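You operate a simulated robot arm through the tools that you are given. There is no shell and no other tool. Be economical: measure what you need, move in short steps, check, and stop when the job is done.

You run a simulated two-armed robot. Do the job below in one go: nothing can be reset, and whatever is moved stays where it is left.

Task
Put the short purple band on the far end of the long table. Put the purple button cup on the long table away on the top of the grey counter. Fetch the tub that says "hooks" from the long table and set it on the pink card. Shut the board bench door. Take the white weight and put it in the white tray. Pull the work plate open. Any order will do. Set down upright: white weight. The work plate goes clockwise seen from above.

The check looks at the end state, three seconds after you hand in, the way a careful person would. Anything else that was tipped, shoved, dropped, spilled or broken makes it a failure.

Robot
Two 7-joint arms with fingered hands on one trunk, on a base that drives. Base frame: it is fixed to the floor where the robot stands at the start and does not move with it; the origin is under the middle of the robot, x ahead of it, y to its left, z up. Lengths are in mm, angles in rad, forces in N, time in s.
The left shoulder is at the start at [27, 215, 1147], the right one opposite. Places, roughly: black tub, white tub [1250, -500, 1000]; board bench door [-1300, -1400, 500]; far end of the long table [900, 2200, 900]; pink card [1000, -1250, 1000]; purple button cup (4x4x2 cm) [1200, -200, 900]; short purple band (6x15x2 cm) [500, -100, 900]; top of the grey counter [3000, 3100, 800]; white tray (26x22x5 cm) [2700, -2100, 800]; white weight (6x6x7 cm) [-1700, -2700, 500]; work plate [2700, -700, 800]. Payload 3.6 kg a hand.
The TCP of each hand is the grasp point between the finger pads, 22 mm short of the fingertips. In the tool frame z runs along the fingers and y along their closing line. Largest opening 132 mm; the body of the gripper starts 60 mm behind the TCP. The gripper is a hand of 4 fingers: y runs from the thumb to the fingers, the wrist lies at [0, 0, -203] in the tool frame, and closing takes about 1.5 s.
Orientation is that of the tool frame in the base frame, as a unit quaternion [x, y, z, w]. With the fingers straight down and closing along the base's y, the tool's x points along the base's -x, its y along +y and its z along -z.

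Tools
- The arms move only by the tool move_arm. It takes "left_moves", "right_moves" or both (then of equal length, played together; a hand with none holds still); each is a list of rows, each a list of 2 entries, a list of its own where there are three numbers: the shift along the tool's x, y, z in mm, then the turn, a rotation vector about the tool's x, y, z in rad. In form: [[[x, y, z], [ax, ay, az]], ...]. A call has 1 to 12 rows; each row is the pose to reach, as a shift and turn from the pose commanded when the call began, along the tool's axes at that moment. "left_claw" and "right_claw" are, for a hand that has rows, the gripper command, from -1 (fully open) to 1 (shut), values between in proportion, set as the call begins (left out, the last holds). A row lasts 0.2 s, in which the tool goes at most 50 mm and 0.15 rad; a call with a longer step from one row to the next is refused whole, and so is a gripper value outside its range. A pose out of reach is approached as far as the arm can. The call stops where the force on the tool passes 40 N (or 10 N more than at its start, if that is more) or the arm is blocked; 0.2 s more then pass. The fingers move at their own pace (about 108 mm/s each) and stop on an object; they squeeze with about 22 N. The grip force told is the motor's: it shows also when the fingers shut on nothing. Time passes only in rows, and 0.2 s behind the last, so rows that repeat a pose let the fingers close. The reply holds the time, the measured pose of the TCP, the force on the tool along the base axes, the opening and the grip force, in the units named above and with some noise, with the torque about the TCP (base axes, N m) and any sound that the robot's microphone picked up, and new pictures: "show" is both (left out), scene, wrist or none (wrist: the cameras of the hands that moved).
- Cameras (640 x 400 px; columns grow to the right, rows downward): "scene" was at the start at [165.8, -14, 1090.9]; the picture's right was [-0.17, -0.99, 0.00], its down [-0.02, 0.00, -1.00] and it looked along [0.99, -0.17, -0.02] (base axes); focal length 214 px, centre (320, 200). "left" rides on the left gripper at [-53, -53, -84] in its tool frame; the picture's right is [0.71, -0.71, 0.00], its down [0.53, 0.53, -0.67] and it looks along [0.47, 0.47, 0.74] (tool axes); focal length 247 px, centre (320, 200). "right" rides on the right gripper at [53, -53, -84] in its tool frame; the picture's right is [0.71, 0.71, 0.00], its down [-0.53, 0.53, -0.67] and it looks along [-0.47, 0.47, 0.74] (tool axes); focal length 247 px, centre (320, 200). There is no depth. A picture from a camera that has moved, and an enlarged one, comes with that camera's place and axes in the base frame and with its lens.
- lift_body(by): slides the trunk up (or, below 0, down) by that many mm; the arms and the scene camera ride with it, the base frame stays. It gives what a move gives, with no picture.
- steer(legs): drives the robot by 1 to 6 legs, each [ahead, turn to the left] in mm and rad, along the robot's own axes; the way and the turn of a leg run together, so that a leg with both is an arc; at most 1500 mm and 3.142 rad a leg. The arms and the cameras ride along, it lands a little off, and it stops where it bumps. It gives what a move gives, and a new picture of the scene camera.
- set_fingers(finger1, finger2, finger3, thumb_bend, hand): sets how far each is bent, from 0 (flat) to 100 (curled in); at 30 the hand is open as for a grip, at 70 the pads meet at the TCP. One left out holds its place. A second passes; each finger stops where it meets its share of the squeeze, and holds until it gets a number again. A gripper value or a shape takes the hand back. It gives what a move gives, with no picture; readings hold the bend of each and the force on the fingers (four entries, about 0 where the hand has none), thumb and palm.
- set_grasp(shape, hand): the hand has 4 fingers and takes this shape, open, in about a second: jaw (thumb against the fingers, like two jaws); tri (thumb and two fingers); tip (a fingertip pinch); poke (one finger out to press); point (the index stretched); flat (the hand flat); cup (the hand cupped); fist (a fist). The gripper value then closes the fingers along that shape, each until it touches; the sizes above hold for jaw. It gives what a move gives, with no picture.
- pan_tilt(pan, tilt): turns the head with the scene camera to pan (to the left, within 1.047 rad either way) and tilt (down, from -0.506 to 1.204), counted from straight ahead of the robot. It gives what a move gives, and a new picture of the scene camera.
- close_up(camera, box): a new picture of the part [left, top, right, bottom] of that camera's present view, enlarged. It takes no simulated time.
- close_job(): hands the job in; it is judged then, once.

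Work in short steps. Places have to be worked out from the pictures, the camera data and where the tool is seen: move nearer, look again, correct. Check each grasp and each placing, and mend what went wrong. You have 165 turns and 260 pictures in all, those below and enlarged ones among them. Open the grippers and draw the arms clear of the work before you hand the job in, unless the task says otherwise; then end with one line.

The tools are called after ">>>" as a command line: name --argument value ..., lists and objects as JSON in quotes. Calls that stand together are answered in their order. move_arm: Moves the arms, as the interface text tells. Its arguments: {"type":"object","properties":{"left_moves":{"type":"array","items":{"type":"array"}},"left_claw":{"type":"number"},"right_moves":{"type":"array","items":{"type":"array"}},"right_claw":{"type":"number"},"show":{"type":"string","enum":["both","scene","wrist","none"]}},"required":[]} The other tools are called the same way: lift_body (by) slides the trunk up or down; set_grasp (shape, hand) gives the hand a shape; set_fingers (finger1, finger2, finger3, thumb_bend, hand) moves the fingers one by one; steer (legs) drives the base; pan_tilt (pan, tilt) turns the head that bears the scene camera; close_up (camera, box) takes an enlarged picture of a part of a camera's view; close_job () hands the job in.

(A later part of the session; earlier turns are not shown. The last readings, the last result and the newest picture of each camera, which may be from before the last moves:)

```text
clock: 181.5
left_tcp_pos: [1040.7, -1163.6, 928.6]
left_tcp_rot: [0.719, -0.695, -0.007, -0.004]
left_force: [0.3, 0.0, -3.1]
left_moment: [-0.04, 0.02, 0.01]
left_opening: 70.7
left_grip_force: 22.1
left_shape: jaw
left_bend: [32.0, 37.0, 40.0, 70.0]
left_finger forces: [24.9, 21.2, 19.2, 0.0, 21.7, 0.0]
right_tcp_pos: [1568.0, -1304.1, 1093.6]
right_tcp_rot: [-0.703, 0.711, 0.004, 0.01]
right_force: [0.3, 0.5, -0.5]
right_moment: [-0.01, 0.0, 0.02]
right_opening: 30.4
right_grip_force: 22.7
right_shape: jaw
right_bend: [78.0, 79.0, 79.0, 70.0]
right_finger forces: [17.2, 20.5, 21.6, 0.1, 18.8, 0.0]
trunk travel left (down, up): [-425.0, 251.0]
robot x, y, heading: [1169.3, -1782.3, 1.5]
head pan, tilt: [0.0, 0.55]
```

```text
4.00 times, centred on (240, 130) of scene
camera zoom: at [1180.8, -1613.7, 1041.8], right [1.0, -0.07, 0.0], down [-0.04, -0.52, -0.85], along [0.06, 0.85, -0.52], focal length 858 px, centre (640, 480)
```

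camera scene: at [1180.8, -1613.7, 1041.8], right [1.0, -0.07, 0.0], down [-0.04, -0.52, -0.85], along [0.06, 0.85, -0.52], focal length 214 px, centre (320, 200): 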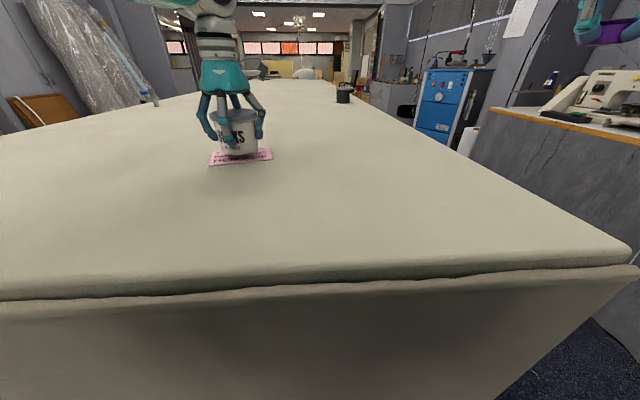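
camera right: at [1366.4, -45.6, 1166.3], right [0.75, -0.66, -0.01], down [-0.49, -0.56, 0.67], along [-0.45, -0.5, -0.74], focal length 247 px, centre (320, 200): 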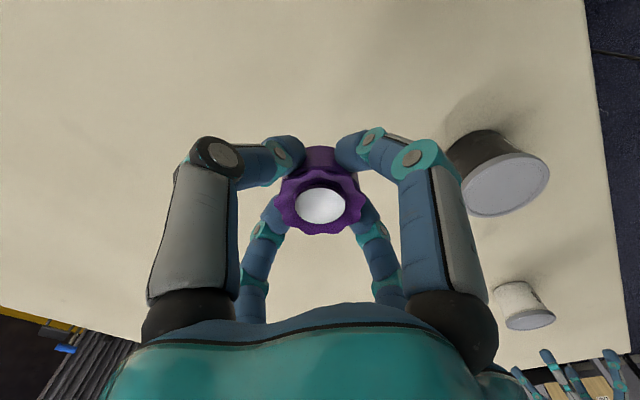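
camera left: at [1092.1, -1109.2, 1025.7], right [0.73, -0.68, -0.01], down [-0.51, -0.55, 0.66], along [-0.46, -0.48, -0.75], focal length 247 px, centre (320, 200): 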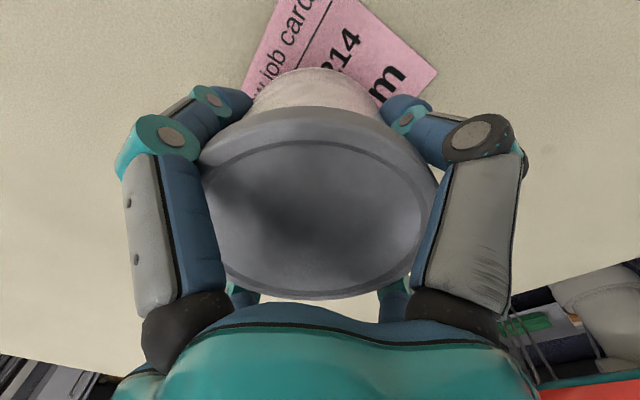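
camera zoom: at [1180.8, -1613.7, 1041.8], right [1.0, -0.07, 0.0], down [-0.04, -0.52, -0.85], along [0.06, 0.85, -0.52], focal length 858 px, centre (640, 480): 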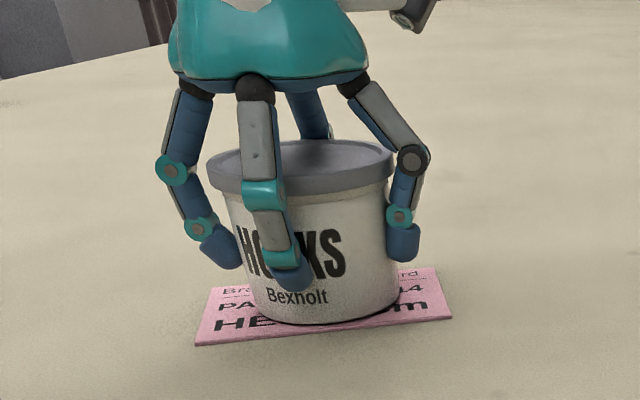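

Not yet in contact (weight still on the hand). A few more mm.

>>> move_arm --left_moves '[[[0, 0, 2], [0, 0, 0]], [[0, 0, 3], [0, 0, 0]], [[0, 0, 4], [0, 0, 0]], [[0, 0, 4], [0, 0, 0]]]' --show "none"

```text
clock: 182.5
left_tcp_pos: [1040.9, -1163.9, 927.3]
left_tcp_rot: [0.719, -0.695, -0.006, -0.005]
left_force: [-0.9, 0.7, 6.9]
left_moment: [-0.21, -0.01, -0.01]
left_opening: 70.5
left_grip_force: 21.6
left_shape: jaw
left_bend: [31.0, 37.0, 40.0, 70.0]
left_finger forces: [27.1, 20.9, 20.0, 0.1, 21.5, 0.0]
right_tcp_pos: [1568.1, -1304.8, 1094.0]
right_tcp_rot: [-0.702, 0.712, 0.005, 0.009]
right_force: [1.1, 0.2, -0.5]
right_moment: [-0.03, -0.01, 0.02]
right_opening: 30.6
right_grip_force: 21.9
right_shape: jaw
right_bend: [78.0, 79.0, 79.0, 70.0]
right_finger forces: [17.2, 20.5, 21.5, 0.1, 18.8, 0.0]
trunk travel left (down, up): [-425.0, 251.0]
robot x, y, heading: [1173.9, -1782.2, 1.507]
head pan, tilt: [0.0, 0.55]
```

Contact made. Opening the digits wide, then rising straight up.

>>> set_fingers --hand "left" --finger1 15 --finger2 15 --finger3 15 --thumb_bend 15

>>> move_arm --left_moves '[[[0, 0, -20], [0, 0, 0]], [[0, 0, -50], [0, 0, 0]], [[0, 0, -90], [0, 0, 0]], [[10, 0, -130], [0, 0, 0]], [[30, 0, -170], [0, 0, 0]], [[60, 0, -180], [0, 0, 0]], [[100, 0, -180], [0, 0, 0]]]' --show "scene"

```text
clock: 183.5
left_tcp_pos: [1040.1, -1163.3, 926.2]
left_tcp_rot: [0.719, -0.695, -0.006, -0.004]
left_force: [0.9, -0.6, 0.9]
left_moment: [-0.01, 0.0, 0.02]
left_opening: 108.7
left_grip_force: 0.0
left_shape: fingers
left_bend: [15.0, 15.0, 15.0, 15.0]
left_finger forces: [0.0, 0.1, 0.0, 0.1, 0.0, 0.1]
right_tcp_pos: [1568.6, -1305.7, 1093.2]
right_tcp_rot: [-0.703, 0.711, 0.005, 0.009]
right_force: [0.2, 0.6, -0.2]
right_moment: [-0.01, -0.01, 0.01]
right_opening: 30.7
right_grip_force: 22.4
right_shape: jaw
right_bend: [78.0, 79.0, 79.0, 70.0]
right_finger forces: [17.3, 20.4, 21.7, 0.0, 18.8, 0.1]
trunk travel left (down, up): [-425.0, 251.0]
robot x, y, heading: [1169.5, -1780.5, 1.505]
head pan, tilt: [0.0, 0.55]
```

```text
clock: 185.1
left_tcp_pos: [1043.8, -1266.9, 1102.9]
left_tcp_rot: [0.719, -0.695, -0.007, -0.004]
left_force: [-0.4, -0.6, -0.3]
left_moment: [0.02, -0.03, -0.01]
left_opening: 108.8
left_grip_force: 0.1
left_shape: fingers
left_bend: [15.0, 15.0, 15.0, 15.0]
left_finger forces: [0.0, 0.0, 0.1, 0.1, 0.0, 0.0]
right_tcp_pos: [1567.4, -1305.2, 1095.5]
right_tcp_rot: [-0.703, 0.711, 0.005, 0.01]
right_force: [-0.1, 0.2, -0.6]
right_moment: [0.0, -0.01, 0.02]
right_opening: 30.7
right_grip_force: 21.6
right_shape: jaw
right_bend: [78.0, 79.0, 79.0, 70.0]
right_finger forces: [17.2, 20.5, 21.6, 0.0, 18.8, 0.0]
trunk travel left (down, up): [-425.0, 251.0]
robot x, y, heading: [1167.1, -1781.1, 1.499]
head pan, tilt: [0.0, 0.55]
camera scene: at [1180.6, -1614.6, 1042.0], right [1.0, -0.07, 0.0], down [-0.04, -0.52, -0.85], along [0.06, 0.85, -0.52], focal length 214 px, centre (320, 200)
```

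scene: 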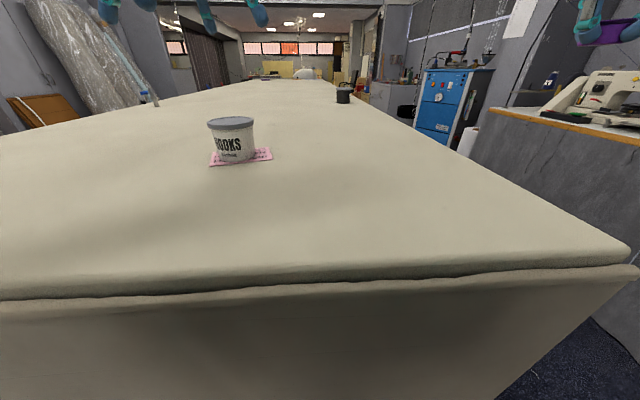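

Tub stands on the card. Next the weight and door. I back off, reset the left hand, and head to the other side past the white cloth (y≈−2500).

>>> set_grasp --hand "left" --shape "jaw"

>>> steer --legs '[[-700, 0], [0, 0.8]]'

>>> steer --legs '[[0, 0.82]]'

```text
clock: 186.0
left_tcp_pos: [1042.4, -1265.3, 1103.7]
left_tcp_rot: [0.719, -0.695, -0.006, -0.005]
left_force: [0.0, 0.0, 0.1]
left_moment: [0.02, 0.0, -0.03]
left_opening: 132.0
left_grip_force: 0.0
left_shape: jaw
left_bend: [30.0, 30.0, 30.0, 30.0]
left_finger forces: [0.0, 0.1, 0.0, 0.0, 0.0, 0.0]
right_tcp_pos: [1567.2, -1304.3, 1093.9]
right_tcp_rot: [-0.703, 0.711, 0.004, 0.009]
right_force: [-0.5, -0.5, 0.1]
right_moment: [-0.03, 0.01, -0.01]
right_opening: 30.6
right_grip_force: 22.2
right_shape: jaw
right_bend: [78.0, 79.0, 79.0, 70.0]
right_finger forces: [17.3, 20.6, 21.6, 0.0, 18.8, 0.0]
trunk travel left (down, up): [-425.0, 251.0]
robot x, y, heading: [1168.2, -1779.3, 1.503]
head pan, tilt: [0.0, 0.55]
```

```text
clock: 191.9
left_tcp_pos: [664.5, -2192.0, 1102.2]
left_tcp_rot: [0.932, -0.363, -0.007, -0.001]
left_force: [0.0, -0.8, -0.1]
left_moment: [-0.01, 0.01, 0.02]
left_opening: 132.1
left_grip_force: 0.1
left_shape: jaw
left_bend: [30.0, 30.0, 30.0, 30.0]
left_finger forces: [0.0, 0.0, 0.1, 0.1, 0.1, 0.0]
right_tcp_pos: [1061.0, -1846.1, 1094.5]
right_tcp_rot: [0.923, -0.385, -0.007, -0.007]
right_force: [0.8, -0.5, -0.4]
right_moment: [-0.02, 0.01, 0.02]
right_opening: 30.7
right_grip_force: 22.5
right_shape: jaw
right_bend: [78.0, 79.0, 79.0, 70.0]
right_finger forces: [17.2, 19.8, 21.6, 0.1, 18.6, 0.1]
trunk travel left (down, up): [-425.0, 251.0]
robot x, y, heading: [1147.7, -2442.7, 2.298]
head pan, tilt: [0.0, 0.55]
camera scene: at [1039.4, -2310.7, 1041.8], right [0.75, 0.66, 0.0], down [0.35, -0.39, -0.85], along [-0.56, 0.64, -0.52], focal length 214 px, centre (320, 200)
```

scene: 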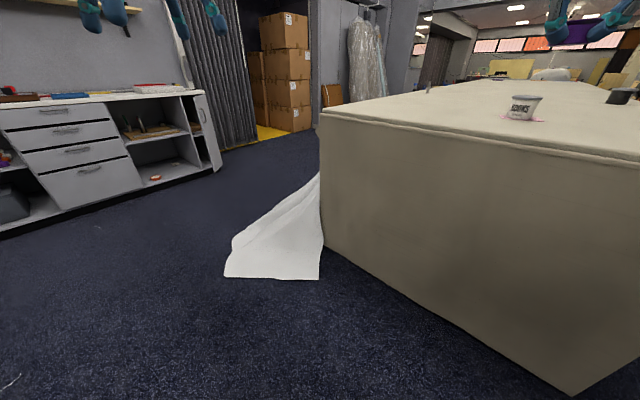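

```text
clock: 194.4
left_tcp_pos: [639.2, -2626.0, 1101.1]
left_tcp_rot: [0.999, 0.04, -0.006, 0.001]
left_force: [-0.5, -0.5, 0.0]
left_moment: [0.01, 0.01, 0.03]
left_opening: 132.1
left_grip_force: 0.1
left_shape: jaw
left_bend: [30.0, 30.0, 30.0, 30.0]
left_finger forces: [0.1, 0.0, 0.0, 0.1, 0.0, 0.0]
right_tcp_pos: [653.7, -2101.7, 1095.2]
right_tcp_rot: [1.0, 0.018, -0.01, -0.003]
right_force: [0.6, -0.8, -1.0]
right_moment: [0.01, -0.03, 0.0]
right_opening: 30.5
right_grip_force: 21.7
right_shape: jaw
right_bend: [78.0, 79.0, 79.0, 70.0]
right_finger forces: [16.9, 19.9, 21.7, 0.0, 18.6, 0.0]
trunk travel left (down, up): [-425.0, 251.0]
robot x, y, heading: [1151.8, -2393.0, 3.11]
head pan, tilt: [0.0, 0.55]
camera scene: at [981.8, -2389.2, 1041.7], right [0.03, 1.0, 0.0], down [0.52, -0.02, -0.85], along [-0.85, 0.03, -0.52], focal length 214 px, centre (320, 200)
```

scene: 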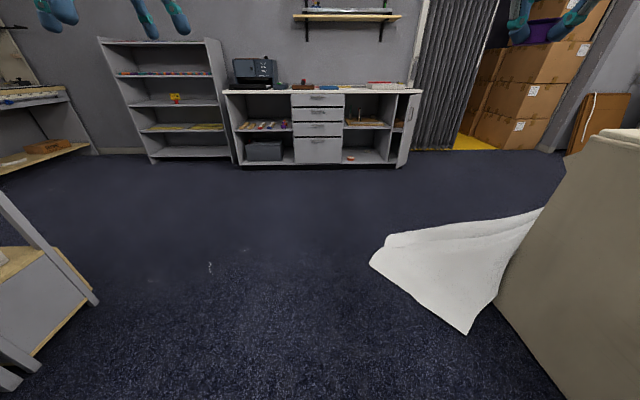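

Zooming at the shelf and bench to spot the white weight and the door.

>>> close_up --camera "scene" --box '[90, 30, 290, 170]'

>>> close_up --camera "scene" --box '[220, 60, 430, 180]'

```text
2.86 times, centred on (190, 100) of scene
camera zoom: at [981.8, -2389.2, 1041.7], right [0.03, 1.0, 0.0], down [0.52, -0.02, -0.85], along [-0.85, 0.03, -0.52], focal length 613 px, centre (691, 486)
```

zoom: 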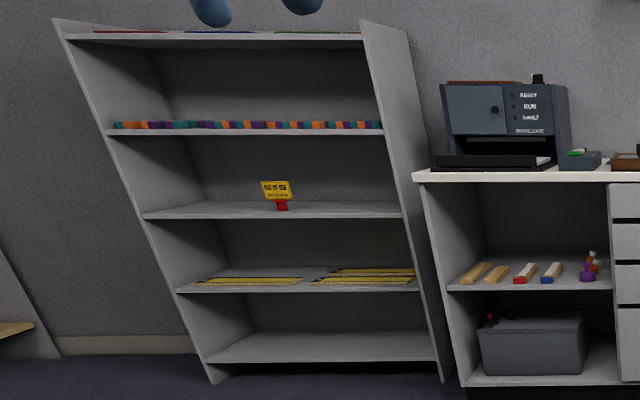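

```text
3.05 times, centred on (325, 120) of scene
camera zoom: at [981.8, -2389.2, 1041.7], right [0.03, 1.0, 0.0], down [0.52, -0.02, -0.85], along [-0.85, 0.03, -0.52], focal length 654 px, centre (305, 444)
```

zoom: 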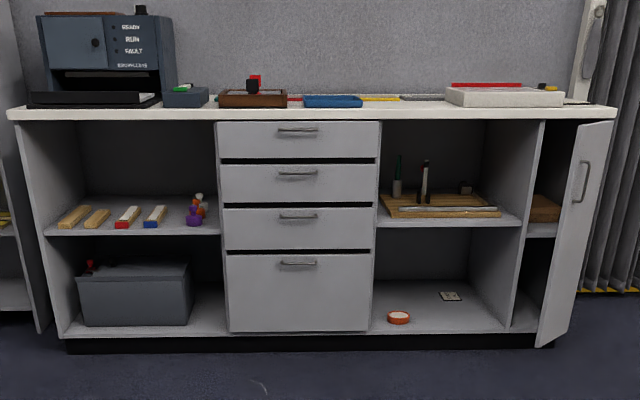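

The white weight stands behind purple/orange ones inside the bench's left compartment (~(−1700,−2704), shelf z≈490); the door is at the bench's right end. I drive closer, swinging wide of the cloth.

>>> steer --legs '[[0, 0.2], [1000, 0], [700, -0.17]]'

>>> pan_tilt --pan -0.5 --tilt 0.4

```text
clock: 203.7
left_tcp_pos: [-1005.4, -2863.6, 1103.1]
left_tcp_rot: [0.999, 0.053, -0.007, 0.002]
left_force: [-0.4, 0.2, -0.6]
left_moment: [-0.04, -0.03, 0.01]
left_opening: 131.9
left_grip_force: 0.2
left_shape: jaw
left_bend: [30.0, 30.0, 30.0, 30.0]
left_finger forces: [0.1, 0.1, 0.1, 0.0, 0.0, 0.1]
right_tcp_pos: [-1003.2, -2338.0, 1096.3]
right_tcp_rot: [0.999, 0.031, -0.01, -0.003]
right_force: [-0.3, 0.8, -0.9]
right_moment: [0.0, -0.05, -0.03]
right_opening: 30.6
right_grip_force: 22.3
right_shape: jaw
right_bend: [78.0, 79.0, 79.0, 70.0]
right_finger forces: [16.9, 20.8, 21.9, 0.0, 18.4, 0.0]
trunk travel left (down, up): [-425.0, 251.0]
robot x, y, heading: [-499.5, -2617.5, 3.137]
head pan, tilt: [0.0, 0.55]
camera scene: at [-668.1, -2618.6, 1041.7], right [0.0, 1.0, 0.0], down [0.52, 0.0, -0.85], along [-0.85, 0.0, -0.52], focal length 214 px, centre (320, 200)
```

scene: 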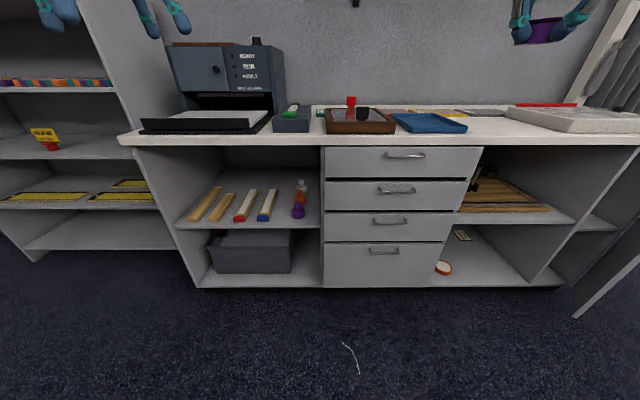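

```text
clock: 204.6
left_tcp_pos: [-1005.3, -2864.6, 1103.2]
left_tcp_rot: [0.999, 0.054, -0.007, 0.002]
left_force: [0.0, 0.0, 0.2]
left_moment: [0.04, 0.0, -0.01]
left_opening: 132.1
left_grip_force: 0.0
left_shape: jaw
left_bend: [30.0, 30.0, 30.0, 30.0]
left_finger forces: [0.0, 0.0, 0.1, 0.0, 0.1, 0.0]
right_tcp_pos: [-1002.6, -2337.3, 1096.8]
right_tcp_rot: [0.999, 0.032, -0.009, -0.004]
right_force: [-0.4, 0.1, -0.8]
right_moment: [-0.01, 0.0, 0.01]
right_opening: 31.0
right_grip_force: 22.3
right_shape: jaw
right_bend: [78.0, 79.0, 79.0, 70.0]
right_finger forces: [16.9, 20.8, 21.9, 0.0, 18.6, 0.1]
trunk travel left (down, up): [-425.0, 251.0]
robot x, y, heading: [-496.6, -2618.4, 3.134]
head pan, tilt: [-0.499, 0.4]
camera scene: at [-659.0, -2574.4, 1055.5], right [0.48, 0.88, 0.0], down [0.34, -0.19, -0.92], along [-0.81, 0.44, -0.39], focal length 214 px, centre (320, 200)
```

scene: 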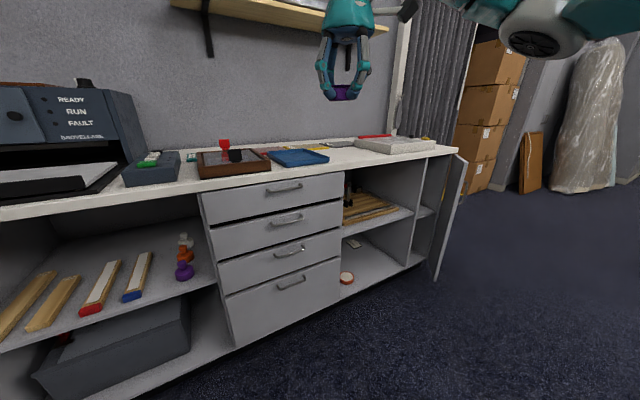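

Zooming on door and weights.

>>> close_up --camera "scene" --box '[340, 120, 500, 300]'

>>> close_up --camera "scene" --box '[60, 190, 260, 320]'

```text
2.22 times, centred on (420, 210) of scene
camera zoom: at [-659.0, -2574.4, 1055.5], right [0.48, 0.88, 0.0], down [0.34, -0.19, -0.92], along [-0.81, 0.44, -0.39], focal length 477 px, centre (98, 178)
```

zoom: 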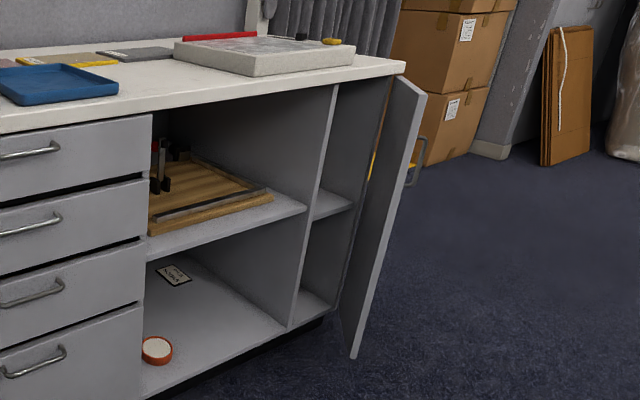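

```text
3.08 times, centred on (160, 255) of scene
camera zoom: at [-659.0, -2574.4, 1055.5], right [0.48, 0.88, 0.0], down [0.34, -0.19, -0.92], along [-0.81, 0.44, -0.39], focal length 660 px, centre (812, 31)
```

zoom: 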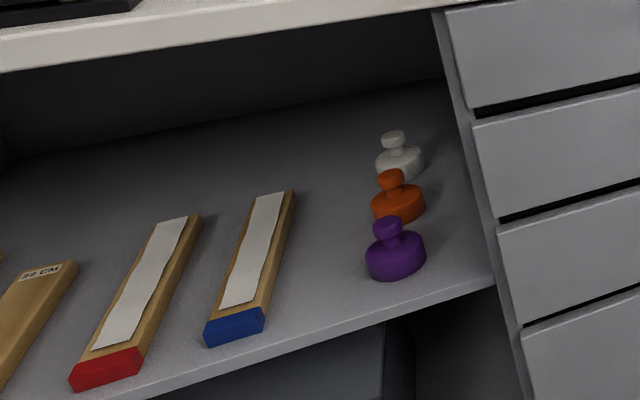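

Door hinges on its right side and is ~64° open; the three weights stand in line at y≈−2720 (white rearmost, x≈−1680) on the shelf at z≈480 under the counter (front x≈−1307, top 871). I'll work low: first fold the cup-holding right arm back to the side.

>>> move_arm --right_moves '[[[30, -10, 0], [0, 0, 0]], [[60, -20, 0], [0, 0, 0]], [[95, -32, 0], [0, 0, 0]], [[130, -45, 0], [0, 0, 0]], [[165, -60, 0], [0, 0, 0]], [[200, -75, 0], [0, 0, 0]], [[235, -90, 0], [0, 0, 0]], [[265, -105, 0], [0, 0, 0]], [[290, -120, 0], [0, 0, 0]], [[290, -120, 0], [0, 0, 0]]]' --show "none"

>>> steer --legs '[[0, -0.5], [250, 0], [0, 0.5]]'

```text
clock: 206.8
left_tcp_pos: [-1003.6, -2864.2, 1103.9]
left_tcp_rot: [0.999, 0.054, -0.007, 0.002]
left_force: [-0.1, -0.9, -0.1]
left_moment: [0.0, -0.01, -0.03]
left_opening: 132.0
left_grip_force: 0.0
left_shape: jaw
left_bend: [30.0, 30.0, 30.0, 30.0]
left_finger forces: [0.0, 0.0, 0.0, 0.1, 0.1, 0.1]
right_tcp_pos: [-719.3, -2201.0, 1091.8]
right_tcp_rot: [0.999, 0.031, -0.01, -0.003]
right_force: [-0.1, 0.2, -0.2]
right_moment: [-0.01, -0.01, 0.02]
right_opening: 30.7
right_grip_force: 21.9
right_shape: jaw
right_bend: [78.0, 79.0, 79.0, 70.0]
right_finger forces: [16.9, 20.6, 22.5, 0.0, 18.3, 0.0]
trunk travel left (down, up): [-425.0, 251.0]
robot x, y, heading: [-500.2, -2621.4, 3.14]
head pan, tilt: [-0.499, 0.4]
```

```text
clock: 211.5
left_tcp_pos: [-1224.7, -2741.6, 1103.1]
left_tcp_rot: [0.999, 0.054, -0.007, 0.003]
left_force: [-0.3, 0.4, -0.3]
left_moment: [-0.01, -0.03, 0.0]
left_opening: 131.9
left_grip_force: 0.0
left_shape: jaw
left_bend: [30.0, 30.0, 30.0, 30.0]
left_finger forces: [0.0, 0.1, 0.0, 0.0, 0.0, 0.1]
right_tcp_pos: [-939.4, -2079.7, 1092.3]
right_tcp_rot: [0.999, 0.03, -0.011, -0.003]
right_force: [0.0, 0.7, 0.3]
right_moment: [0.02, -0.03, 0.0]
right_opening: 30.3
right_grip_force: 22.1
right_shape: jaw
right_bend: [78.0, 79.0, 79.0, 70.0]
right_finger forces: [16.9, 20.2, 22.8, 0.0, 18.1, 0.0]
trunk travel left (down, up): [-425.0, 251.0]
robot x, y, heading: [-721.2, -2483.7, -3.138]
head pan, tilt: [-0.499, 0.4]
camera scene: at [-878.9, -2442.0, 1055.6], right [0.48, 0.88, 0.0], down [0.34, -0.19, -0.92], along [-0.81, 0.44, -0.39], focal length 214 px, centre (320, 200)
```

scene: 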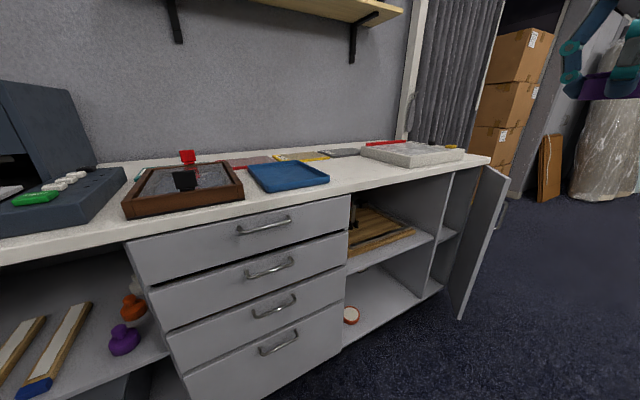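

Back off, lower the trunk fully, then pose the left hand: yawed 45°, tilted 20° forward, low.

>>> steer --legs '[[-170, 0]]'

>>> lift_body --by -420

>>> move_arm --left_moves '[[[0, 12, 21], [0.023, -0.055, -0.13]], [[0, 24, 42], [0.046, -0.11, -0.259]], [[0, 37, 63], [0.069, -0.166, -0.389]], [[0, 49, 84], [0.091, -0.221, -0.519]], [[0, 61, 105], [0.114, -0.276, -0.648]], [[0, 73, 126], [0.137, -0.331, -0.778]], [[0, 73, 126], [0.137, -0.331, -0.778]]]' --show "none"

>>> pan_tilt --pan 0.4 --tilt 0.1

```text
clock: 213.0
left_tcp_pos: [-1050.2, -2741.2, 1104.3]
left_tcp_rot: [0.999, 0.053, -0.008, 0.002]
left_force: [-0.2, 0.3, -0.4]
left_moment: [0.0, 0.0, 0.01]
left_opening: 131.9
left_grip_force: 0.1
left_shape: jaw
left_bend: [30.0, 30.0, 30.0, 30.0]
left_finger forces: [0.0, 0.0, 0.0, 0.0, 0.0, 0.0]
right_tcp_pos: [-764.6, -2079.2, 1092.4]
right_tcp_rot: [0.999, 0.032, -0.012, -0.003]
right_force: [-0.3, 0.4, -0.4]
right_moment: [0.03, 0.04, 0.0]
right_opening: 30.4
right_grip_force: 22.0
right_shape: jaw
right_bend: [78.0, 79.0, 79.0, 70.0]
right_finger forces: [16.9, 20.4, 22.8, 0.0, 18.4, 0.0]
trunk travel left (down, up): [-425.0, 251.0]
robot x, y, heading: [-549.3, -2488.2, 3.137]
head pan, tilt: [-0.499, 0.4]
camera scene: at [-704.3, -2441.6, 1055.9], right [0.48, 0.88, 0.0], down [0.34, -0.19, -0.92], along [-0.81, 0.44, -0.39], focal length 214 px, centre (320, 200)
```

scene: 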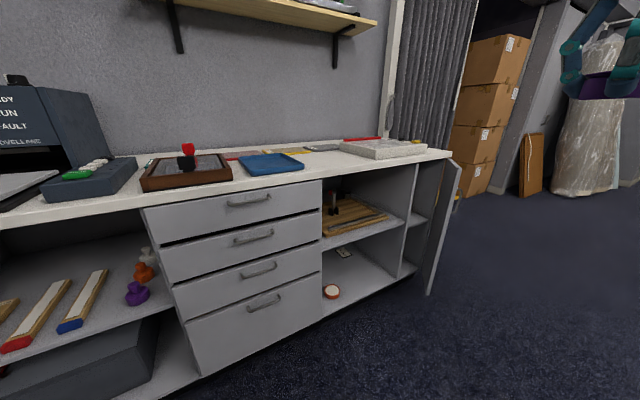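

```text
refused: -420 is not a number from -400 to 400
```

```text
clock: 214.6
left_tcp_pos: [-1044.7, -2812.9, 978.2]
left_tcp_rot: [0.887, 0.425, -0.171, -0.059]
left_force: [0.3, 0.0, -0.3]
left_moment: [0.03, 0.02, -0.03]
left_opening: 132.1
left_grip_force: 0.0
left_shape: jaw
left_bend: [30.0, 30.0, 30.0, 30.0]
left_finger forces: [0.0, 0.0, 0.0, 0.0, 0.0, 0.1]
right_tcp_pos: [-767.1, -2078.8, 1092.3]
right_tcp_rot: [1.0, 0.029, -0.011, -0.003]
right_force: [0.2, -0.7, 0.0]
right_moment: [0.0, 0.0, -0.03]
right_opening: 30.4
right_grip_force: 22.0
right_shape: jaw
right_bend: [78.0, 79.0, 79.0, 70.0]
right_finger forces: [16.9, 20.4, 22.8, 0.1, 18.2, 0.0]
trunk travel left (down, up): [-425.0, 251.0]
robot x, y, heading: [-553.2, -2486.5, 3.145]
head pan, tilt: [-0.499, 0.4]
```

```text
clock: 215.8
left_tcp_pos: [-1045.2, -2815.3, 978.9]
left_tcp_rot: [0.887, 0.424, -0.172, -0.06]
left_force: [-1.0, -0.1, -0.1]
left_moment: [-0.01, 0.01, 0.02]
left_opening: 131.8
left_grip_force: 0.0
left_shape: jaw
left_bend: [30.0, 30.0, 30.0, 30.0]
left_finger forces: [0.0, 0.0, 0.1, 0.0, 0.1, 0.0]
right_tcp_pos: [-766.2, -2078.4, 1092.8]
right_tcp_rot: [0.999, 0.031, -0.01, -0.003]
right_force: [0.0, 0.8, -0.9]
right_moment: [-0.01, 0.02, -0.02]
right_opening: 30.5
right_grip_force: 21.9
right_shape: jaw
right_bend: [78.0, 79.0, 79.0, 70.0]
right_finger forces: [16.9, 20.4, 22.8, 0.1, 18.3, 0.0]
trunk travel left (down, up): [-425.0, 251.0]
robot x, y, heading: [-548.4, -2485.6, 3.142]
head pan, tilt: [0.4, 0.099]
camera scene: at [-709.3, -2521.7, 1083.6], right [-0.39, 0.92, 0.0], down [0.09, 0.04, -0.99], along [-0.92, -0.39, -0.1], focal length 214 px, centre (320, 200)
```

scene: 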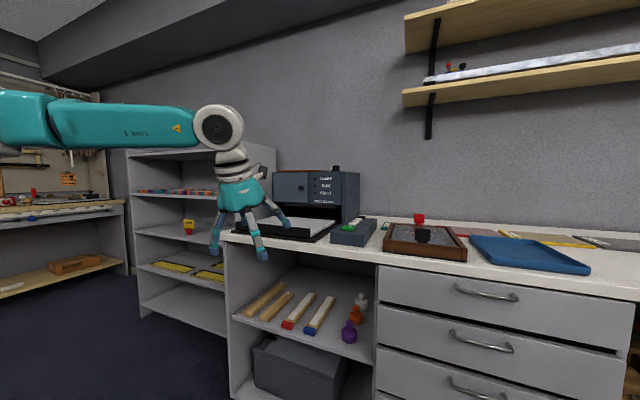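

Trunk lowering is limited to 400; doing that. The elbow swings outward to the left, which suits the wide compartment.

>>> lift_body --by -400

>>> pan_tilt --pan 0.3 --tilt 0.05

```text
clock: 219.6
left_tcp_pos: [-1045.7, -2814.0, 579.6]
left_tcp_rot: [0.887, 0.424, -0.172, -0.059]
left_force: [-0.2, -0.2, -0.4]
left_moment: [-0.04, 0.01, 0.02]
left_opening: 132.0
left_grip_force: 0.1
left_shape: jaw
left_bend: [30.0, 30.0, 30.0, 30.0]
left_finger forces: [0.0, 0.1, 0.0, 0.1, 0.0, 0.0]
right_tcp_pos: [-803.0, -2078.6, 635.8]
right_tcp_rot: [0.989, 0.03, 0.146, 0.002]
right_force: [0.8, -0.4, -0.9]
right_moment: [0.01, 0.03, -0.01]
right_opening: 30.5
right_grip_force: 22.3
right_shape: jaw
right_bend: [78.0, 79.0, 79.0, 70.0]
right_finger forces: [16.9, 20.5, 22.9, 0.1, 18.2, 0.0]
trunk travel left (down, up): [-25.0, 651.0]
robot x, y, heading: [-547.3, -2489.1, 3.144]
head pan, tilt: [0.4, 0.099]
```

```text
clock: 220.3
left_tcp_pos: [-1046.6, -2814.0, 578.8]
left_tcp_rot: [0.887, 0.424, -0.171, -0.058]
left_force: [-0.6, 0.5, -0.2]
left_moment: [0.01, 0.01, -0.02]
left_opening: 132.0
left_grip_force: 0.0
left_shape: jaw
left_bend: [30.0, 30.0, 30.0, 30.0]
left_finger forces: [0.0, 0.1, 0.1, 0.0, 0.1, 0.0]
right_tcp_pos: [-803.4, -2078.1, 636.5]
right_tcp_rot: [0.989, 0.03, 0.146, 0.002]
right_force: [0.2, -0.8, -0.3]
right_moment: [-0.04, 0.03, 0.01]
right_opening: 30.5
right_grip_force: 21.7
right_shape: jaw
right_bend: [78.0, 79.0, 79.0, 70.0]
right_finger forces: [16.9, 20.5, 22.8, 0.1, 18.2, 0.0]
trunk travel left (down, up): [-25.0, 651.0]
robot x, y, heading: [-549.7, -2489.5, 3.142]
head pan, tilt: [0.3, 0.051]
camera scene: at [-718.3, -2513.0, 674.8], right [-0.3, 0.96, 0.0], down [0.05, 0.01, -1.0], along [-0.95, -0.29, -0.05], focal length 214 px, centre (320, 200)
```

scene: 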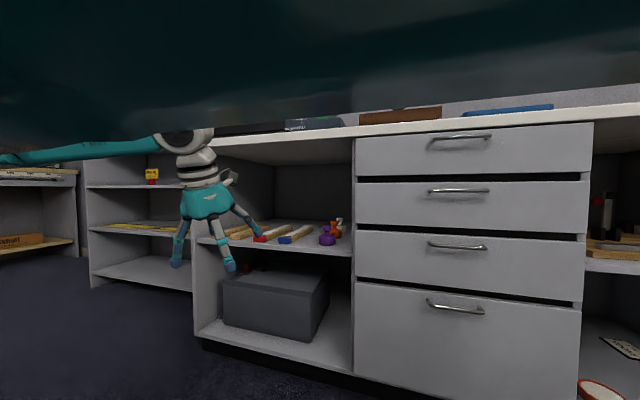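

Clearances look good (wrist top ≈775 vs counter underside ≈820). Drive in 455 mm so the hand enters left of the weights.

>>> steer --legs '[[300, 0]]'

>>> steer --legs '[[150, 0]]'

>>> close_up --camera "left" --box '[0, 0, 640, 400]'

```text
clock: 222.3
left_tcp_pos: [-1342.0, -2816.9, 577.6]
left_tcp_rot: [0.887, 0.425, -0.172, -0.058]
left_force: [-0.4, 0.1, -0.9]
left_moment: [0.02, 0.0, 0.0]
left_opening: 132.3
left_grip_force: 0.0
left_shape: jaw
left_bend: [30.0, 30.0, 30.0, 30.0]
left_finger forces: [0.0, 0.0, 0.0, 0.0, 0.0, 0.0]
right_tcp_pos: [-1103.0, -2079.8, 636.8]
right_tcp_rot: [0.989, 0.032, 0.146, 0.002]
right_force: [0.0, 0.2, -0.4]
right_moment: [0.02, 0.0, 0.0]
right_opening: 30.6
right_grip_force: 22.1
right_shape: jaw
right_bend: [78.0, 79.0, 79.0, 70.0]
right_finger forces: [16.9, 20.5, 22.9, 0.0, 18.2, 0.0]
trunk travel left (down, up): [-25.0, 651.0]
robot x, y, heading: [-843.3, -2491.7, -3.137]
head pan, tilt: [0.3, 0.051]
camera scene: at [-1016.2, -2513.5, 674.8], right [-0.3, 0.95, 0.0], down [0.05, 0.02, -1.0], along [-0.95, -0.3, -0.05], focal length 214 px, centre (320, 200)
```

scene: 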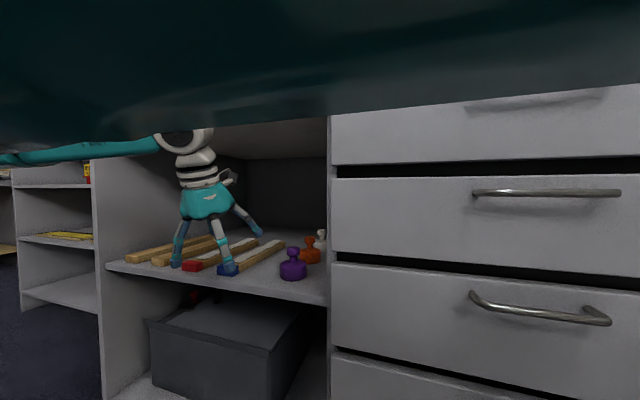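

```text
clock: 223.7
left_tcp_pos: [-1496.4, -2817.1, 579.1]
left_tcp_rot: [0.887, 0.425, -0.171, -0.058]
left_force: [-0.3, 0.0, 0.0]
left_moment: [0.01, 0.01, -0.03]
left_opening: 132.0
left_grip_force: 0.1
left_shape: jaw
left_bend: [30.0, 30.0, 30.0, 30.0]
left_finger forces: [0.0, 0.0, 0.1, 0.0, 0.0, 0.0]
right_tcp_pos: [-1256.4, -2080.5, 637.1]
right_tcp_rot: [0.989, 0.032, 0.146, 0.002]
right_force: [-0.2, -0.1, -0.7]
right_moment: [0.01, -0.01, 0.0]
right_opening: 30.7
right_grip_force: 22.3
right_shape: jaw
right_bend: [78.0, 79.0, 79.0, 70.0]
right_finger forces: [17.0, 20.5, 22.9, 0.0, 18.2, 0.1]
trunk travel left (down, up): [-25.0, 651.0]
robot x, y, heading: [-1000.9, -2488.1, -3.138]
head pan, tilt: [0.3, 0.051]
camera scene: at [-1169.8, -2513.9, 674.8], right [-0.3, 0.95, 0.0], down [0.05, 0.02, -1.0], along [-0.95, -0.3, -0.05], focal length 214 px, centre (320, 200)
```

scene: 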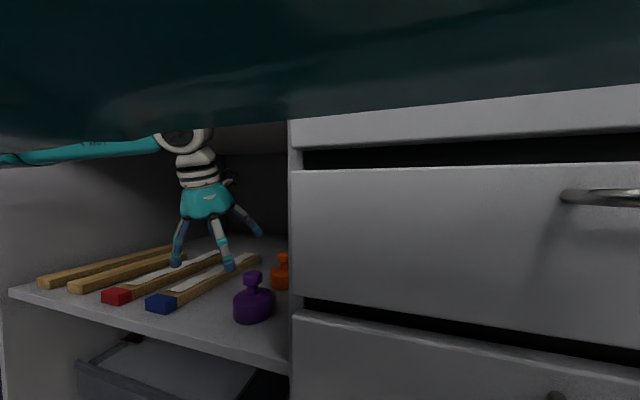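

```text
1.00 times, centred on (320, 200) of left
camera zoom: at [-1535.3, -2820.3, 684.4], right [-0.11, 0.99, 0.0], down [0.93, 0.1, 0.36], along [0.36, 0.04, -0.93], focal length 247 px, centre (320, 200)
```

zoom: 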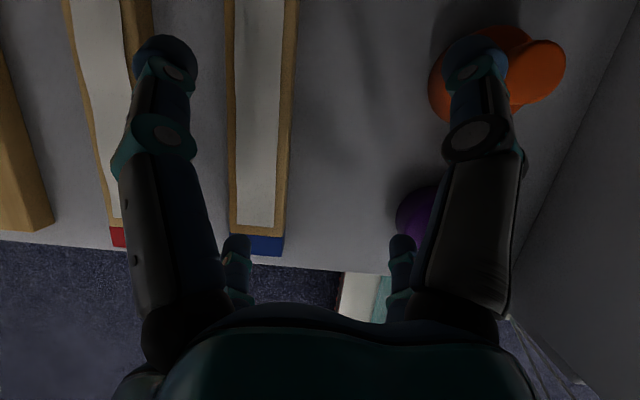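

Inside. I advance the hand 130 mm deeper along the gap and look for the white weight.

>>> move_arm --left_moves '[[[-18, -23, 16], [0, 0, 0]], [[-35, -45, 32], [0, 0, 0]], [[-53, -68, 48], [0, 0, 0]], [[-70, -90, 65], [0, 0, 0]], [[-70, -90, 65], [0, 0, 0]]]' --show "both"

```text
clock: 224.9
left_tcp_pos: [-1627.5, -2815.6, 558.6]
left_tcp_rot: [0.886, 0.426, -0.172, -0.058]
left_force: [0.3, -0.1, 0.8]
left_moment: [0.0, 0.01, 0.02]
left_opening: 132.1
left_grip_force: 0.0
left_shape: jaw
left_bend: [30.0, 30.0, 30.0, 30.0]
left_finger forces: [0.0, 0.0, 0.1, 0.1, 0.1, 0.0]
right_tcp_pos: [-1256.8, -2079.9, 636.7]
right_tcp_rot: [0.989, 0.032, 0.147, 0.002]
right_force: [0.0, 0.6, 0.1]
right_moment: [-0.01, 0.02, 0.02]
right_opening: 30.5
right_grip_force: 22.0
right_shape: jaw
right_bend: [78.0, 79.0, 79.0, 70.0]
right_finger forces: [16.9, 20.6, 22.9, 0.1, 18.2, 0.1]
trunk travel left (down, up): [-25.0, 651.0]
robot x, y, heading: [-1002.3, -2487.1, -3.136]
head pan, tilt: [0.3, 0.051]
camera scene: at [-1170.0, -2513.9, 674.8], right [-0.3, 0.95, 0.0], down [0.05, 0.02, -1.0], along [-0.95, -0.3, -0.05], focal length 214 px, centre (320, 200)
camera left: at [-1665.2, -2818.7, 664.8], right [-0.11, 0.99, 0.0], down [0.93, 0.1, 0.36], along [0.36, 0.04, -0.93], focal length 247 px, centre (320, 200)
```

scene: 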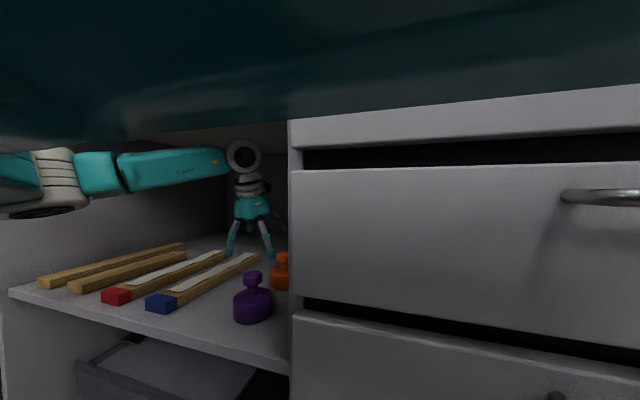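
left: 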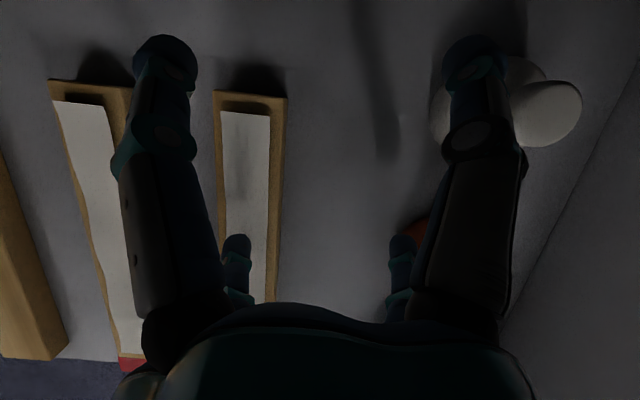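

White weight at ~(−1678,−2715). I go 51 mm deeper, then slide right so it passes between the two near-side digits.

>>> move_arm --left_moves '[[[-15, -19, 8], [0, 0, 0]], [[-30, -38, 15], [0, 0, 0]], [[-30, -38, 15], [0, 0, 0]], [[-12, -53, 14], [0, 0, 0]], [[8, -69, 13], [0, 0, 0]]]' --show "wrist"

```text
clock: 226.1
left_tcp_pos: [-1677.5, -2765.8, 560.9]
left_tcp_rot: [0.887, 0.426, -0.171, -0.059]
left_force: [0.2, -0.7, -0.6]
left_moment: [0.01, -0.02, 0.02]
left_opening: 132.0
left_grip_force: 0.1
left_shape: jaw
left_bend: [30.0, 30.0, 30.0, 30.0]
left_finger forces: [0.0, 0.1, 0.1, 0.0, 0.1, 0.1]
right_tcp_pos: [-1256.8, -2079.9, 636.8]
right_tcp_rot: [0.989, 0.032, 0.146, 0.002]
right_force: [-0.9, -0.7, 0.1]
right_moment: [0.02, 0.02, -0.02]
right_opening: 30.6
right_grip_force: 21.7
right_shape: jaw
right_bend: [78.0, 79.0, 79.0, 70.0]
right_finger forces: [16.9, 20.6, 22.9, 0.1, 18.2, 0.1]
trunk travel left (down, up): [-25.0, 651.0]
robot x, y, heading: [-997.0, -2485.8, -3.135]
head pan, tilt: [0.3, 0.051]
camera left: at [-1716.8, -2769.4, 666.2], right [-0.11, 0.99, 0.0], down [0.93, 0.1, 0.36], along [0.36, 0.04, -0.93], focal length 247 px, centre (320, 200)
```

left: 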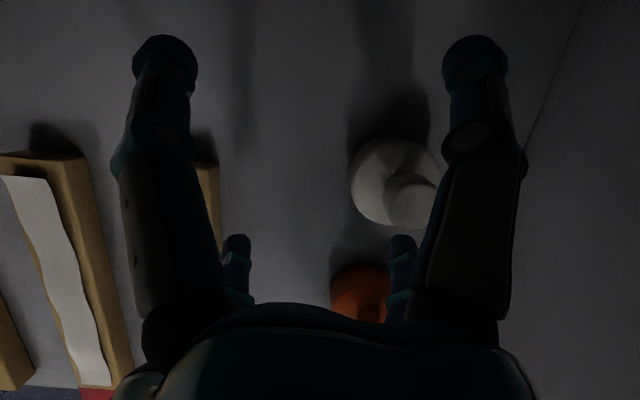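

Weight is at (−1673,−2714), aligned to slide between the digits. Completing the slide.

>>> move_arm --left_moves '[[[14, -10, -1], [0, 0, 0]], [[28, -20, -2], [0, 0, 0]], [[42, -30, -3], [0, 0, 0]], [[42, -30, -3], [0, 0, 0]]]' --show "wrist"

```text
clock: 227.1
left_tcp_pos: [-1673.6, -2713.2, 560.3]
left_tcp_rot: [0.887, 0.425, -0.171, -0.059]
left_force: [-0.2, -0.6, -0.6]
left_moment: [0.0, 0.0, -0.03]
left_opening: 132.0
left_grip_force: 0.0
left_shape: jaw
left_bend: [30.0, 30.0, 30.0, 30.0]
left_finger forces: [0.1, 0.1, 0.0, 0.1, 0.0, 0.1]
right_tcp_pos: [-1257.2, -2079.9, 636.9]
right_tcp_rot: [0.989, 0.032, 0.145, 0.002]
right_force: [0.4, -0.1, -0.9]
right_moment: [-0.02, 0.02, 0.0]
right_opening: 30.6
right_grip_force: 21.8
right_shape: jaw
right_bend: [78.0, 79.0, 79.0, 70.0]
right_finger forces: [17.0, 20.4, 23.0, 0.0, 18.1, 0.0]
trunk travel left (down, up): [-25.0, 651.0]
robot x, y, heading: [-1003.5, -2484.6, -3.137]
head pan, tilt: [0.3, 0.051]
camera left: at [-1712.6, -2717.7, 665.7], right [-0.11, 0.99, 0.0], down [0.93, 0.1, 0.36], along [0.36, 0.04, -0.93], focal length 247 px, centre (320, 200)
```

left: 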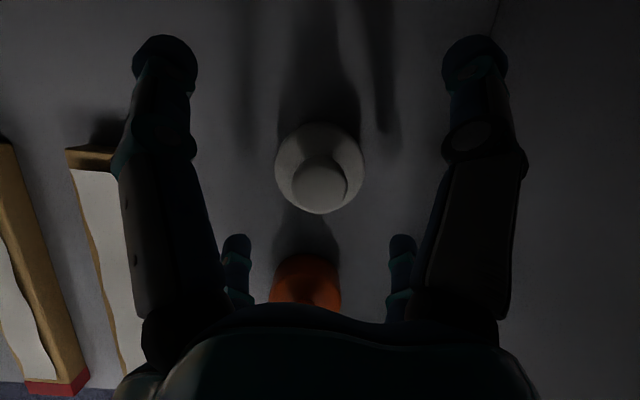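

Nicely centred. Lower 11 mm and close on the knob.

>>> move_arm --left_moves '[[[2, 2, 4], [0, 0, 0]], [[5, 5, 9], [0, 0, 0]], [[5, 5, 9], [0, 0, 0]]]' --show "none"

>>> move_arm --left_moves '[[[0, 0, 0], [0, 0, 0]], [[0, 0, 0], [0, 0, 0]], [[0, 0, 0], [0, 0, 0]], [[0, 0, 0], [0, 0, 0]], [[0, 0, 0], [0, 0, 0]], [[0, 0, 0], [0, 0, 0]], [[0, 0, 0], [0, 0, 0]], [[0, 0, 0], [0, 0, 0]]]' --left_claw 1 --show "wrist"

```text
clock: 227.9
left_tcp_pos: [-1670.7, -2715.2, 549.2]
left_tcp_rot: [0.887, 0.425, -0.171, -0.058]
left_force: [0.3, 0.6, -0.2]
left_moment: [-0.03, 0.01, 0.01]
left_opening: 131.9
left_grip_force: 0.1
left_shape: jaw
left_bend: [30.0, 30.0, 30.0, 30.0]
left_finger forces: [0.0, 0.1, 0.0, 0.1, 0.0, 0.0]
right_tcp_pos: [-1255.4, -2079.4, 636.9]
right_tcp_rot: [0.989, 0.032, 0.146, 0.003]
right_force: [0.1, -0.5, -0.7]
right_moment: [0.02, 0.04, 0.05]
right_opening: 30.5
right_grip_force: 22.3
right_shape: jaw
right_bend: [78.0, 79.0, 79.0, 70.0]
right_finger forces: [17.0, 20.5, 22.9, 0.0, 18.2, 0.0]
trunk travel left (down, up): [-25.0, 651.0]
robot x, y, heading: [-998.8, -2485.3, -3.134]
head pan, tilt: [0.3, 0.051]
```

```text
clock: 229.7
left_tcp_pos: [-1670.3, -2715.6, 547.8]
left_tcp_rot: [0.887, 0.426, -0.171, -0.058]
left_force: [-0.1, 0.6, -0.2]
left_moment: [0.01, 0.02, 0.0]
left_opening: 21.6
left_grip_force: 22.0
left_shape: jaw
left_bend: [76.0, 77.0, 77.0, 70.0]
left_finger forces: [19.1, 18.4, 18.4, 0.0, 19.1, 0.0]
right_tcp_pos: [-1256.6, -2079.2, 637.4]
right_tcp_rot: [0.989, 0.031, 0.146, 0.002]
right_force: [0.2, -0.9, -0.7]
right_moment: [-0.02, -0.03, 0.0]
right_opening: 30.7
right_grip_force: 21.8
right_shape: jaw
right_bend: [78.0, 79.0, 79.0, 70.0]
right_finger forces: [16.9, 20.5, 22.9, 0.1, 18.2, 0.1]
trunk travel left (down, up): [-25.0, 651.0]
robot x, y, heading: [-1000.7, -2488.4, -3.136]
head pan, tilt: [0.3, 0.051]
camera left: at [-1709.9, -2718.1, 653.4], right [-0.11, 0.99, 0.0], down [0.93, 0.1, 0.36], along [0.36, 0.04, -0.93], focal length 247 px, centre (320, 200)
```

left: 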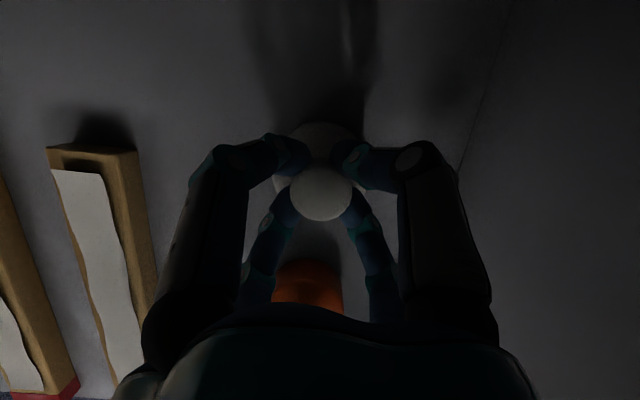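

Gripped snugly on the stem under the knob. Lift 22 mm and check.

>>> move_arm --left_moves '[[[-3, -3, -10], [0, 0, 0]], [[-6, -6, -21], [0, 0, 0]], [[-6, -6, -21], [0, 0, 0]]]' --show "wrist"

```text
clock: 230.5
left_tcp_pos: [-1670.2, -2716.7, 572.1]
left_tcp_rot: [0.887, 0.426, -0.17, -0.058]
left_force: [-0.1, 1.1, -8.3]
left_moment: [-0.01, 0.01, 0.0]
left_opening: 21.6
left_grip_force: 22.1
left_shape: jaw
left_bend: [76.0, 77.0, 77.0, 70.0]
left_finger forces: [19.1, 18.5, 18.3, 0.0, 19.2, 0.0]
right_tcp_pos: [-1256.4, -2079.5, 637.2]
right_tcp_rot: [0.988, 0.031, 0.148, 0.002]
right_force: [-0.4, -0.5, -0.2]
right_moment: [-0.01, -0.03, -0.01]
right_opening: 30.7
right_grip_force: 22.0
right_shape: jaw
right_bend: [78.0, 79.0, 79.0, 70.0]
right_finger forces: [16.9, 20.5, 22.9, 0.1, 18.2, 0.0]
trunk travel left (down, up): [-25.0, 651.0]
robot x, y, heading: [-1001.1, -2482.9, -3.139]
head pan, tilt: [0.3, 0.051]
camera left: at [-1709.9, -2719.1, 676.9], right [-0.11, 0.99, 0.0], down [0.93, 0.1, 0.36], along [0.36, 0.04, -0.93], focal length 247 px, centre (320, 200)
```

left: 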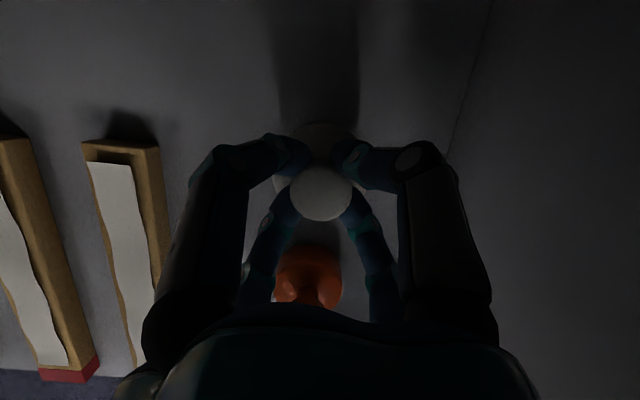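

Weight is up (8.3 N). Slide left 88 mm clear of the others, then back the base straight out.

>>> move_arm --left_moves '[[[-18, 13, -1], [0, 0, 0]], [[-35, 27, -2], [0, 0, 0]], [[-53, 40, -3], [0, 0, 0]], [[-70, 54, -4], [0, 0, 0]], [[-70, 54, -4], [0, 0, 0]]]' --show "both"

```text
clock: 231.7
left_tcp_pos: [-1669.4, -2802.4, 581.3]
left_tcp_rot: [0.887, 0.426, -0.17, -0.058]
left_force: [-0.3, 0.4, -7.6]
left_moment: [-0.01, -0.02, -0.02]
left_opening: 21.7
left_grip_force: 22.2
left_shape: jaw
left_bend: [76.0, 77.0, 77.0, 70.0]
left_finger forces: [19.1, 18.5, 18.2, 0.1, 19.3, 0.1]
right_tcp_pos: [-1256.1, -2078.9, 636.5]
right_tcp_rot: [0.989, 0.031, 0.147, 0.003]
right_force: [0.1, 0.4, -0.6]
right_moment: [0.0, 0.02, 0.0]
right_opening: 30.3
right_grip_force: 21.4
right_shape: jaw
right_bend: [78.0, 79.0, 79.0, 70.0]
right_finger forces: [16.9, 20.5, 22.9, 0.0, 18.1, 0.1]
trunk travel left (down, up): [-25.0, 651.0]
robot x, y, heading: [-1000.1, -2490.4, -3.141]
head pan, tilt: [0.3, 0.051]
camera scene: at [-1170.4, -2514.1, 674.6], right [-0.3, 0.95, 0.0], down [0.05, 0.02, -1.0], along [-0.95, -0.3, -0.05], focal length 214 px, centre (320, 200)
camera left: at [-1709.3, -2807.0, 686.8], right [-0.11, 0.99, 0.0], down [0.93, 0.1, 0.36], along [0.36, 0.04, -0.93], focal length 247 px, centre (320, 200)
```

scene: 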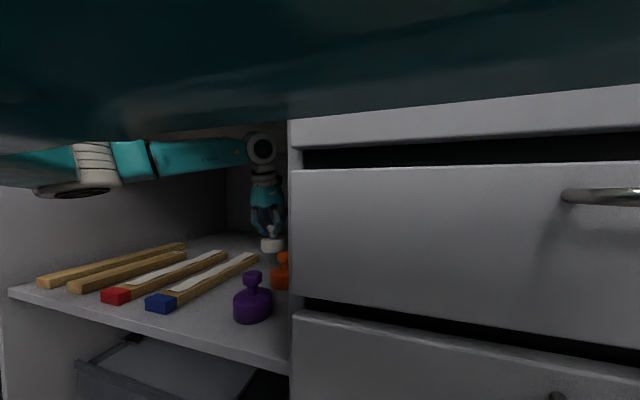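
left: 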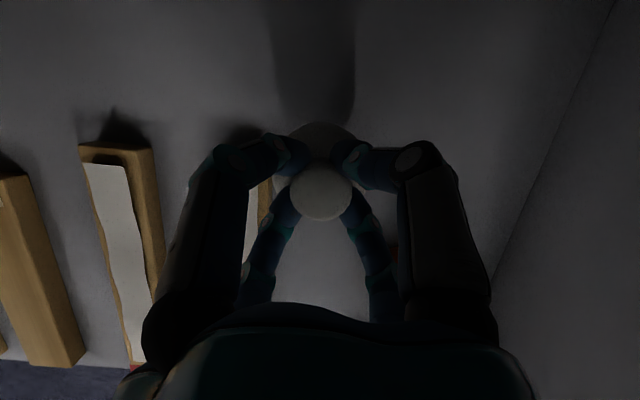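

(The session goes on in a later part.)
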